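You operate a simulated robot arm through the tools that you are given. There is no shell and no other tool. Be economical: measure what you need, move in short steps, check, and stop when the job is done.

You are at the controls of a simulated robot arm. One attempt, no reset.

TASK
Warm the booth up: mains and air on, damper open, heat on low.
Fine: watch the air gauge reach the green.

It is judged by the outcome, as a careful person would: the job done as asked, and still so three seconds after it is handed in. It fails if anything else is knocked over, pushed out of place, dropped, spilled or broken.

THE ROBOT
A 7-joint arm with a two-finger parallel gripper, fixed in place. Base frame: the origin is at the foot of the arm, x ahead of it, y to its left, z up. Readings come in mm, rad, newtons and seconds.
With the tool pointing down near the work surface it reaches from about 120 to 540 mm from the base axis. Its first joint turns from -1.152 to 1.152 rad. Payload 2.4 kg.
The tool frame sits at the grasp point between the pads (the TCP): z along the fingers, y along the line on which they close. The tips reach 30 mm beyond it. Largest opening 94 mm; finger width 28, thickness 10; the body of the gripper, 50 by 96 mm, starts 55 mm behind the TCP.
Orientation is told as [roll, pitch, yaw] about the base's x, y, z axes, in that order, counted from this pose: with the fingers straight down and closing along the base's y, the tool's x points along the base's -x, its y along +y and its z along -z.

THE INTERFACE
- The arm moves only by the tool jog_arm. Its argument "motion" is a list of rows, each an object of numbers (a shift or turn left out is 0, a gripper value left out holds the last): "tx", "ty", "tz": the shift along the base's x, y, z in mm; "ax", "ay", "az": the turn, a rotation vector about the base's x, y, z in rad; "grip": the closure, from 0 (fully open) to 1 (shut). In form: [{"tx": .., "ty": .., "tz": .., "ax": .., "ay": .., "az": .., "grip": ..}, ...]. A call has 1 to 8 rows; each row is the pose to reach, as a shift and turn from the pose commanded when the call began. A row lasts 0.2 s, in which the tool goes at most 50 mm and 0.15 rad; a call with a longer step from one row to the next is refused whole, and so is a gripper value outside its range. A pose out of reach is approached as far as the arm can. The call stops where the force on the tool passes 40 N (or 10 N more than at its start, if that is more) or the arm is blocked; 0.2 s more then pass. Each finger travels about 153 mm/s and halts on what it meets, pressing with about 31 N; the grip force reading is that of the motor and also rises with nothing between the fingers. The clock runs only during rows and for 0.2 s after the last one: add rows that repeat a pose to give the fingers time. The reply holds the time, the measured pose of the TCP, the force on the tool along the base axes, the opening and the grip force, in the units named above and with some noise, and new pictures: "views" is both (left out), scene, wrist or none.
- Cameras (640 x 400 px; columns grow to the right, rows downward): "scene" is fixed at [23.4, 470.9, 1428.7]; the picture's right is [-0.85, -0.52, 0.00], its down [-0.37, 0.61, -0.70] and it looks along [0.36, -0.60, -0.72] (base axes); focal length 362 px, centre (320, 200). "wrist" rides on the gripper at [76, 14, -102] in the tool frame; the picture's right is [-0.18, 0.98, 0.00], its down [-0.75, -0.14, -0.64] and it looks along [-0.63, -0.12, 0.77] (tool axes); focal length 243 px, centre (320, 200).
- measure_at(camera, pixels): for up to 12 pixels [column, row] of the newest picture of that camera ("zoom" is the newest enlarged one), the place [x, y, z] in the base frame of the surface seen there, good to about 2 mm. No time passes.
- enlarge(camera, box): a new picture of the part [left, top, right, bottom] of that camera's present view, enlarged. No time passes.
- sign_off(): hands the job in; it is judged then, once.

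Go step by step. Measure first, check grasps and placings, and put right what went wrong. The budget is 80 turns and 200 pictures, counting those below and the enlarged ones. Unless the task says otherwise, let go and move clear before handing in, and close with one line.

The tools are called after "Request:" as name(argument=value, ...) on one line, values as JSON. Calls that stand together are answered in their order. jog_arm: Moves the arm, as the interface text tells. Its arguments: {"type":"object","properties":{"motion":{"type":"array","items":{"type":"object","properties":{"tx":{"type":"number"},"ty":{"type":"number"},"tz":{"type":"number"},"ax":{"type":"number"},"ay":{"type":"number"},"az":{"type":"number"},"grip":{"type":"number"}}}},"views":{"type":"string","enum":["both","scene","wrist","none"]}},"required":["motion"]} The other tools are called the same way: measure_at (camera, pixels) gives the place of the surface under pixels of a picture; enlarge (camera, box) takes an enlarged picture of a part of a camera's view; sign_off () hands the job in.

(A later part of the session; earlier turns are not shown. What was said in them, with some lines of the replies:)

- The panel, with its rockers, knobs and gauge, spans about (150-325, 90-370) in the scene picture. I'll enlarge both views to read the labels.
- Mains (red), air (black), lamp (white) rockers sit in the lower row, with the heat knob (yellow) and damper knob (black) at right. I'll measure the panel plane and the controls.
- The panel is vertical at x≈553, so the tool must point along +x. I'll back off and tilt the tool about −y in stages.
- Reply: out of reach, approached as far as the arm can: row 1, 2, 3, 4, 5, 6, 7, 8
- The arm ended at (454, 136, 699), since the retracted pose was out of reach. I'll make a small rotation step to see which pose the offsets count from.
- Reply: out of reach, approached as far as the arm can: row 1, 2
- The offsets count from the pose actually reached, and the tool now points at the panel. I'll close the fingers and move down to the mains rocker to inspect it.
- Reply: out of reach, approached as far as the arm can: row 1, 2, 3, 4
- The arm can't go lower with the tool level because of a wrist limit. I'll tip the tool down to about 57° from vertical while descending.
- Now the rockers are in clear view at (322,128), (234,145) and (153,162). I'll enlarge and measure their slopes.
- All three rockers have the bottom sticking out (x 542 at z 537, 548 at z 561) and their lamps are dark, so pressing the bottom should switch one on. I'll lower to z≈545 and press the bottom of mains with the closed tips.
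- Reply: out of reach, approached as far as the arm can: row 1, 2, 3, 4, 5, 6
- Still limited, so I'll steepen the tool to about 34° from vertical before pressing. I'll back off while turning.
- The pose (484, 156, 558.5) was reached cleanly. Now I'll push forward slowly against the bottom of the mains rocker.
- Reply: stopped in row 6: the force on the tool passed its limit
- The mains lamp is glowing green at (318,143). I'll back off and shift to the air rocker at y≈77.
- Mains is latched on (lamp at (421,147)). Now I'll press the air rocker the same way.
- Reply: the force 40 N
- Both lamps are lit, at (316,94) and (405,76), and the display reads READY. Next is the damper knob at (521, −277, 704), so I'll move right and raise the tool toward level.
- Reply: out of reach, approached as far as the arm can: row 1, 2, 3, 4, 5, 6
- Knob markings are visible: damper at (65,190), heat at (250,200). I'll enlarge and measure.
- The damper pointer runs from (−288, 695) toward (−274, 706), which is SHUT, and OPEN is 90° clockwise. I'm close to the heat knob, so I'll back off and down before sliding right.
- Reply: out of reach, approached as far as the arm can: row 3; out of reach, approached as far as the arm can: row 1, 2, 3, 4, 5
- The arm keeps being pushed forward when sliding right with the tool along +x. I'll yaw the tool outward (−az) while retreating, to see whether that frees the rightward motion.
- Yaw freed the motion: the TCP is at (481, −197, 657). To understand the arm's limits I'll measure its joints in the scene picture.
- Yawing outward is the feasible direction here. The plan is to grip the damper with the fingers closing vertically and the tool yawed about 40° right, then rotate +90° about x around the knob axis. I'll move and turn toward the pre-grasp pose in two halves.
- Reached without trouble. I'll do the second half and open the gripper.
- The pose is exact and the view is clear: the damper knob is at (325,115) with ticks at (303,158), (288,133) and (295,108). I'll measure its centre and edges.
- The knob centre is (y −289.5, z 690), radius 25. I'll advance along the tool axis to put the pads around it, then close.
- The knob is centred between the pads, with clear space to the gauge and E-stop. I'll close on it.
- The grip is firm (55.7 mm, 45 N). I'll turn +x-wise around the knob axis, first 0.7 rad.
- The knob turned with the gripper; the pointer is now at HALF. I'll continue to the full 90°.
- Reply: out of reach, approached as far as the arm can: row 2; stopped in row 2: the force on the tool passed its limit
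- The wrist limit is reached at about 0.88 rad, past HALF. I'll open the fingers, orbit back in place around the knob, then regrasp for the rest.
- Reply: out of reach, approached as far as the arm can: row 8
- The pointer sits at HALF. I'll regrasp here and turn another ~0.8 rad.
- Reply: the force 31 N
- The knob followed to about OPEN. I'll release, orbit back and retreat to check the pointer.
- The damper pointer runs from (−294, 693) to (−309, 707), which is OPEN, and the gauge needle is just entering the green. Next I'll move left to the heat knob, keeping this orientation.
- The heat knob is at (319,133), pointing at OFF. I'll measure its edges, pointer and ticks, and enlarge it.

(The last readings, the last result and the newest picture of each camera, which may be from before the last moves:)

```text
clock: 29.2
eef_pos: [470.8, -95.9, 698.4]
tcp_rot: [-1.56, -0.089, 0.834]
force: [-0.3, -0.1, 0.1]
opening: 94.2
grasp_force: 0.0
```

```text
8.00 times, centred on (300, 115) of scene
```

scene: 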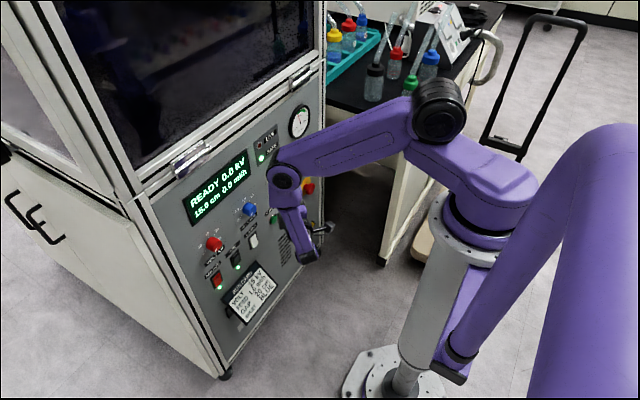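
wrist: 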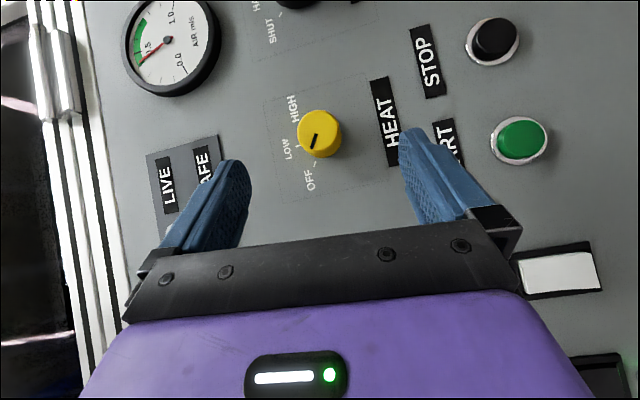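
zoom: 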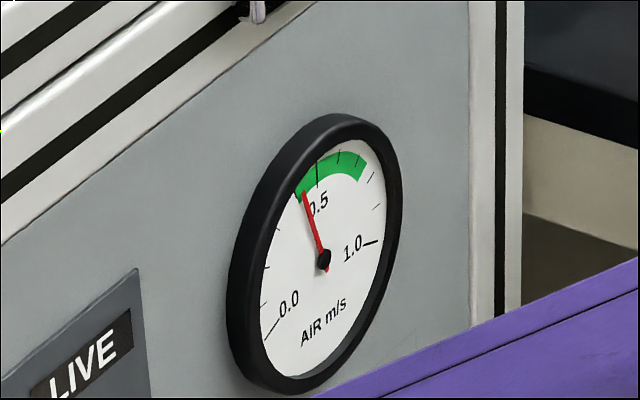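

The heat knob centre is (y −143.4, z 699), radius ≈16, and LOW is straight up. The gauge needle is inside the green edge and rising. I'll advance around the knob and close.

Request:
jog_arm(motion=[{"tx": 15, "ty": -11}, {"tx": 30, "ty": -22}, {"tx": 42, "ty": -31.5, "tz": 0.6}, {"tx": 42, "ty": -31.5, "tz": 0.6}, {"tx": 42, "ty": -31.5, "tz": 0.6, "grip": 0.5}, {"tx": 42, "ty": -31.5, "tz": 0.6, "grip": 0.85}, {"tx": 42, "ty": -31.5, "tz": 0.6, "grip": 0.85}], views="wrist")

```text
clock: 30.8
eef_pos: [513.6, -126.5, 700.2]
tcp_rot: [-1.56, -0.088, 0.834]
force: [-3.3, -2.5, 13.3]
opening: 33.9
grasp_force: 45.2
```

wrist: 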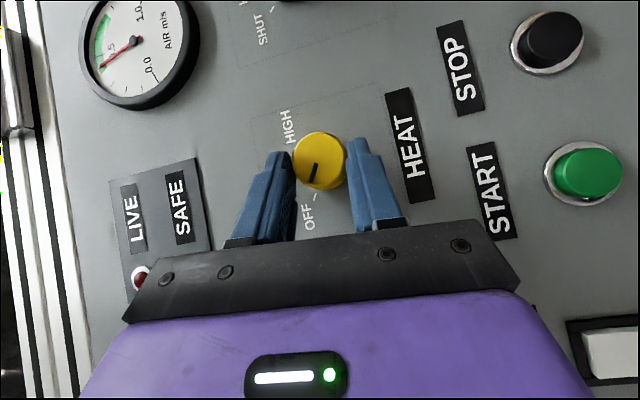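

The heat knob is gripped (33.9 mm). The pointer is about 57° from LOW, so I'll turn about +1 rad around its axis.

Request:
jog_arm(motion=[{"ty": -0.2, "tz": 2.2, "ax": 0.14}, {"ty": -0.6, "tz": 4.4, "ax": 0.28}, {"ty": -1.4, "tz": 6.5, "ax": 0.42}, {"ty": -2.4, "tz": 8.5, "ax": 0.56}, {"ty": -3.8, "tz": 10.3, "ax": 0.7}, {"ty": -5.3, "tz": 11.9, "ax": 0.84}, {"ty": -7.1, "tz": 13.3, "ax": 0.98}], views="wrist")

```text
clock: 32.4
eef_pos: [512.6, -135.4, 714.9]
tcp_rot: [-0.726, -0.731, 0.469]
force: [-7.7, -7.4, 30.9]
opening: 34.2
grasp_force: 45.2
```

wrist: 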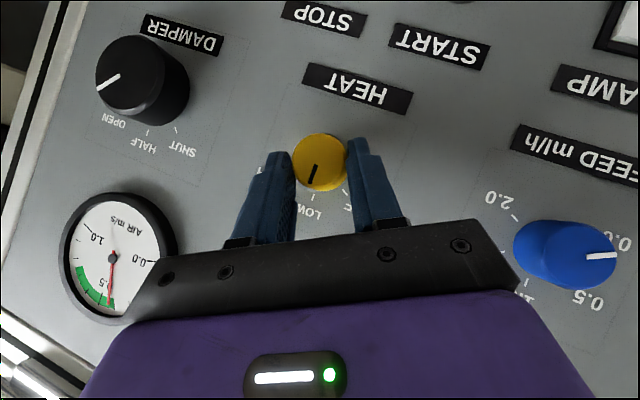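

Request:
enlarge(camera="wrist", box=[256, 115, 384, 235])

Request:
measure_at(camera="wrist", pixels=[[316, 166], [311, 184], [319, 163], [313, 198]])

```text
3.33 times, centred on (320, 175) of wrist
```

zoom: 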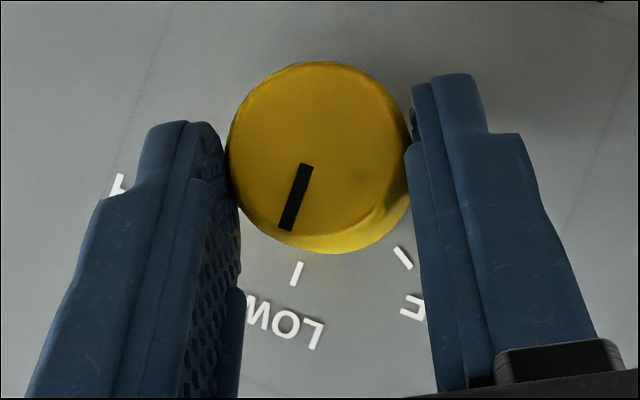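

```text
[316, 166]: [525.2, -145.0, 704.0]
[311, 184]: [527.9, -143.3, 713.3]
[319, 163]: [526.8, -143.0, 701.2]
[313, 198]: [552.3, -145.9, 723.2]
```

The pointer is parallel to the LOW tick. I'll release, unwind and retreat.

Request:
jog_arm(motion=[{"grip": 0}, {"grip": 0}, {"tx": -2, "ty": 1.5, "tz": -1, "ax": -0.14}, {"tx": -3, "ty": 3, "tz": -3, "ax": -0.28}, {"tx": -6, "ty": 6, "tz": -6, "ax": -0.42}, {"tx": -14, "ty": 14, "tz": -9, "ax": -0.56}, {"tx": -26, "ty": 25, "tz": -12, "ax": -0.7}, {"tx": -40, "ty": 38, "tz": -14, "ax": -0.84}], views="both")

```text
clock: 34.2
eef_pos: [472.7, -95.1, 698.5]
tcp_rot: [-1.465, -0.191, 0.822]
force: [-0.1, 0.5, 0.1]
opening: 94.0
grasp_force: 0.0
```

scene: 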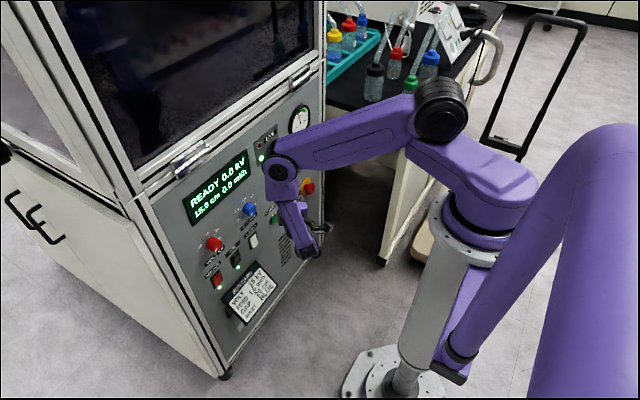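
wrist: 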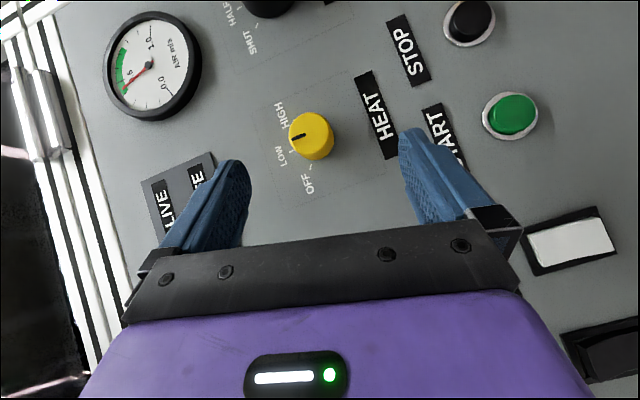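

Now I'll verify the gauge, heat, damper and rocker lamps up close.

Request:
enlarge(camera="wrist", box=[90, 0, 346, 200])

Request:
enlarge(camera="scene", box=[270, 95, 330, 140])

Request:
enlarge(camera="scene", box=[180, 190, 300, 330])

Request:
measure_at(camera="wrist", pixels=[[293, 137], [304, 133], [293, 152]])

```text
2.00 times, centred on (218, 100) of wrist
```

zoom: 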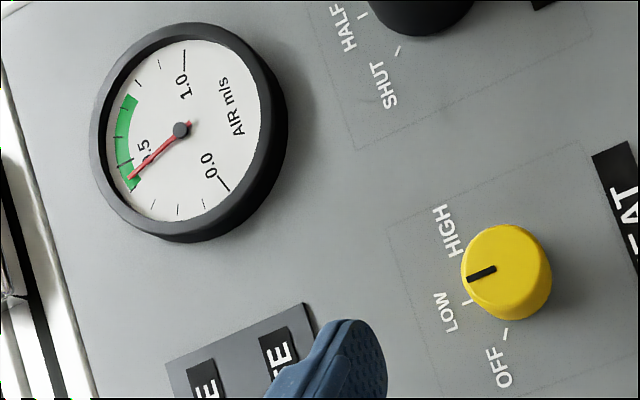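

```text
8.89 times, centred on (300, 118) of scene
```

zoom: 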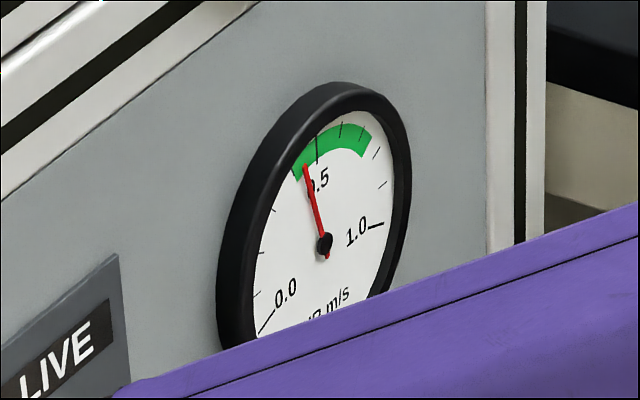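

```text
2.86 times, centred on (240, 260) of scene
```

zoom: 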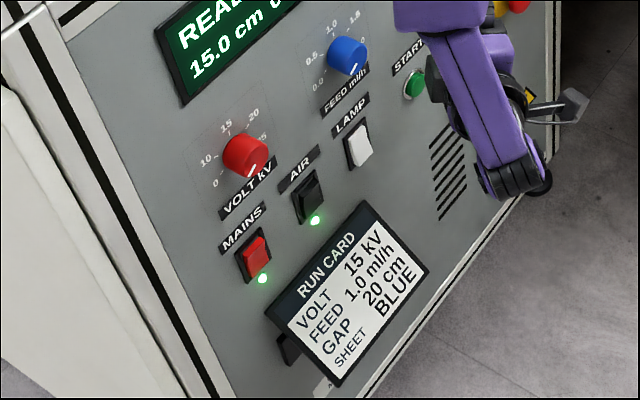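

```text
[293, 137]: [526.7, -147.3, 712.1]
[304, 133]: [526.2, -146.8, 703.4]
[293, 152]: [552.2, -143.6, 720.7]
```

Heat is vertical at LOW, both lamps are lit and the needle is just inside the green. I'll retreat a little further and wait to confirm the gauge.

Request:
jog_arm(motion=[{"ty": 15}, {"ty": 30}, {"ty": 40}, {"ty": 40}, {"ty": 40}, {"ty": 40}, {"ty": 40}, {"ty": 40}], views="both")

Request:
jog_arm(motion=[{"ty": 0}, {"ty": 0}, {"ty": 0}, {"ty": 0}, {"ty": 0}, {"ty": 0}, {"ty": 0}, {"ty": 0}], views="wrist")

Request:
enlarge(camera="scene", box=[270, 95, 330, 175])

Request:
enlarge(camera="wrist", box=[90, 0, 346, 160])

```text
clock: 36.0
eef_pos: [472.7, -55.7, 699.0]
tcp_rot: [-1.463, -0.191, 0.824]
force: [-0.1, -0.1, 0.0]
opening: 94.0
grasp_force: 0.1
```

scene: 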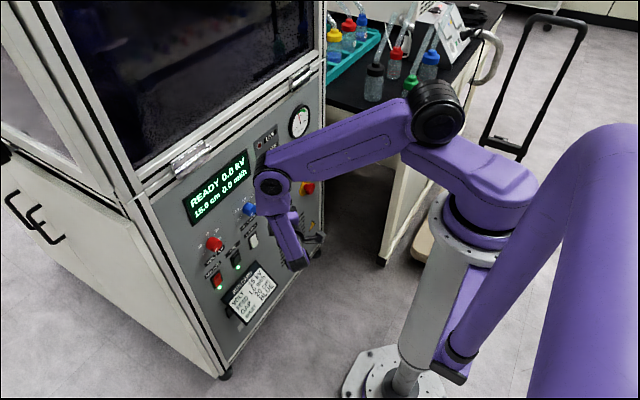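
wrist: 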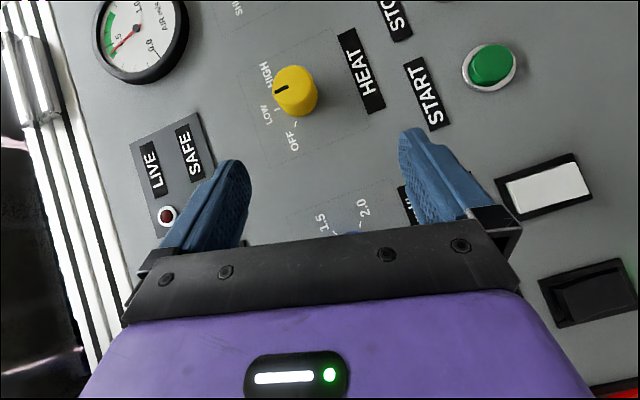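

```text
clock: 37.8
eef_pos: [472.9, -56.3, 699.4]
tcp_rot: [-1.465, -0.191, 0.822]
force: [-0.7, 0.1, 0.4]
opening: 94.2
grasp_force: 0.1
```

wrist: 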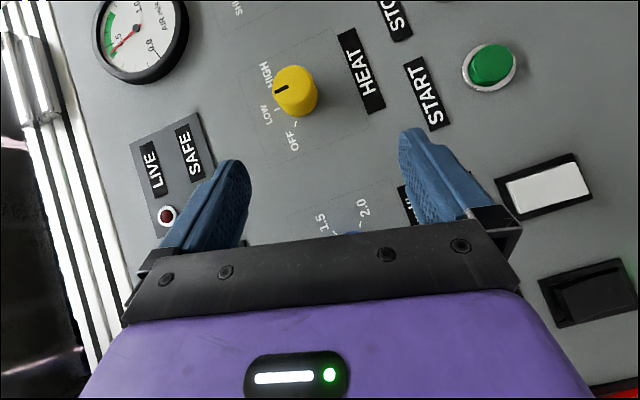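

```text
5.00 times, centred on (300, 135) of scene
```

zoom: 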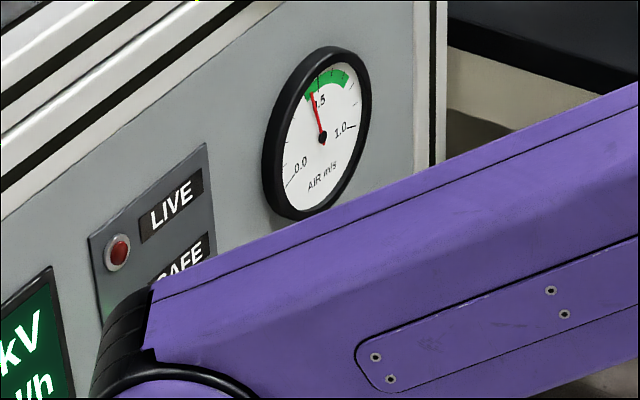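

```text
2.50 times, centred on (218, 80) of wrist
```

zoom: 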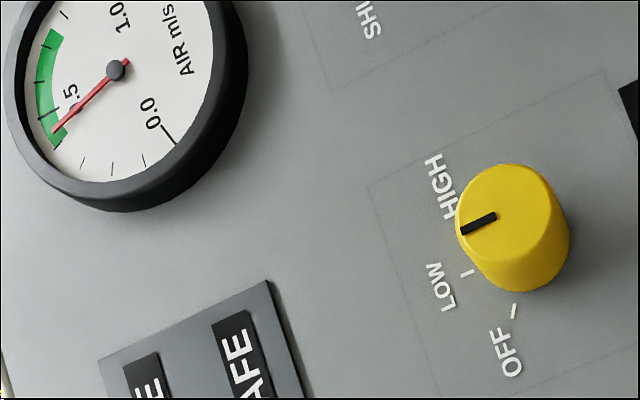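

All settings hold: the mains and air lamps are lit, the damper is at OPEN, heat is at LOW, and the needle has settled inside the green. The arm is clear, so I'm handing in.

Request:
sign_off()

```text
The job is handed in.
```

The booth is warming: mains and air are on, the damper is open, heat is on low, and the air gauge has settled in the green, near its lower edge.
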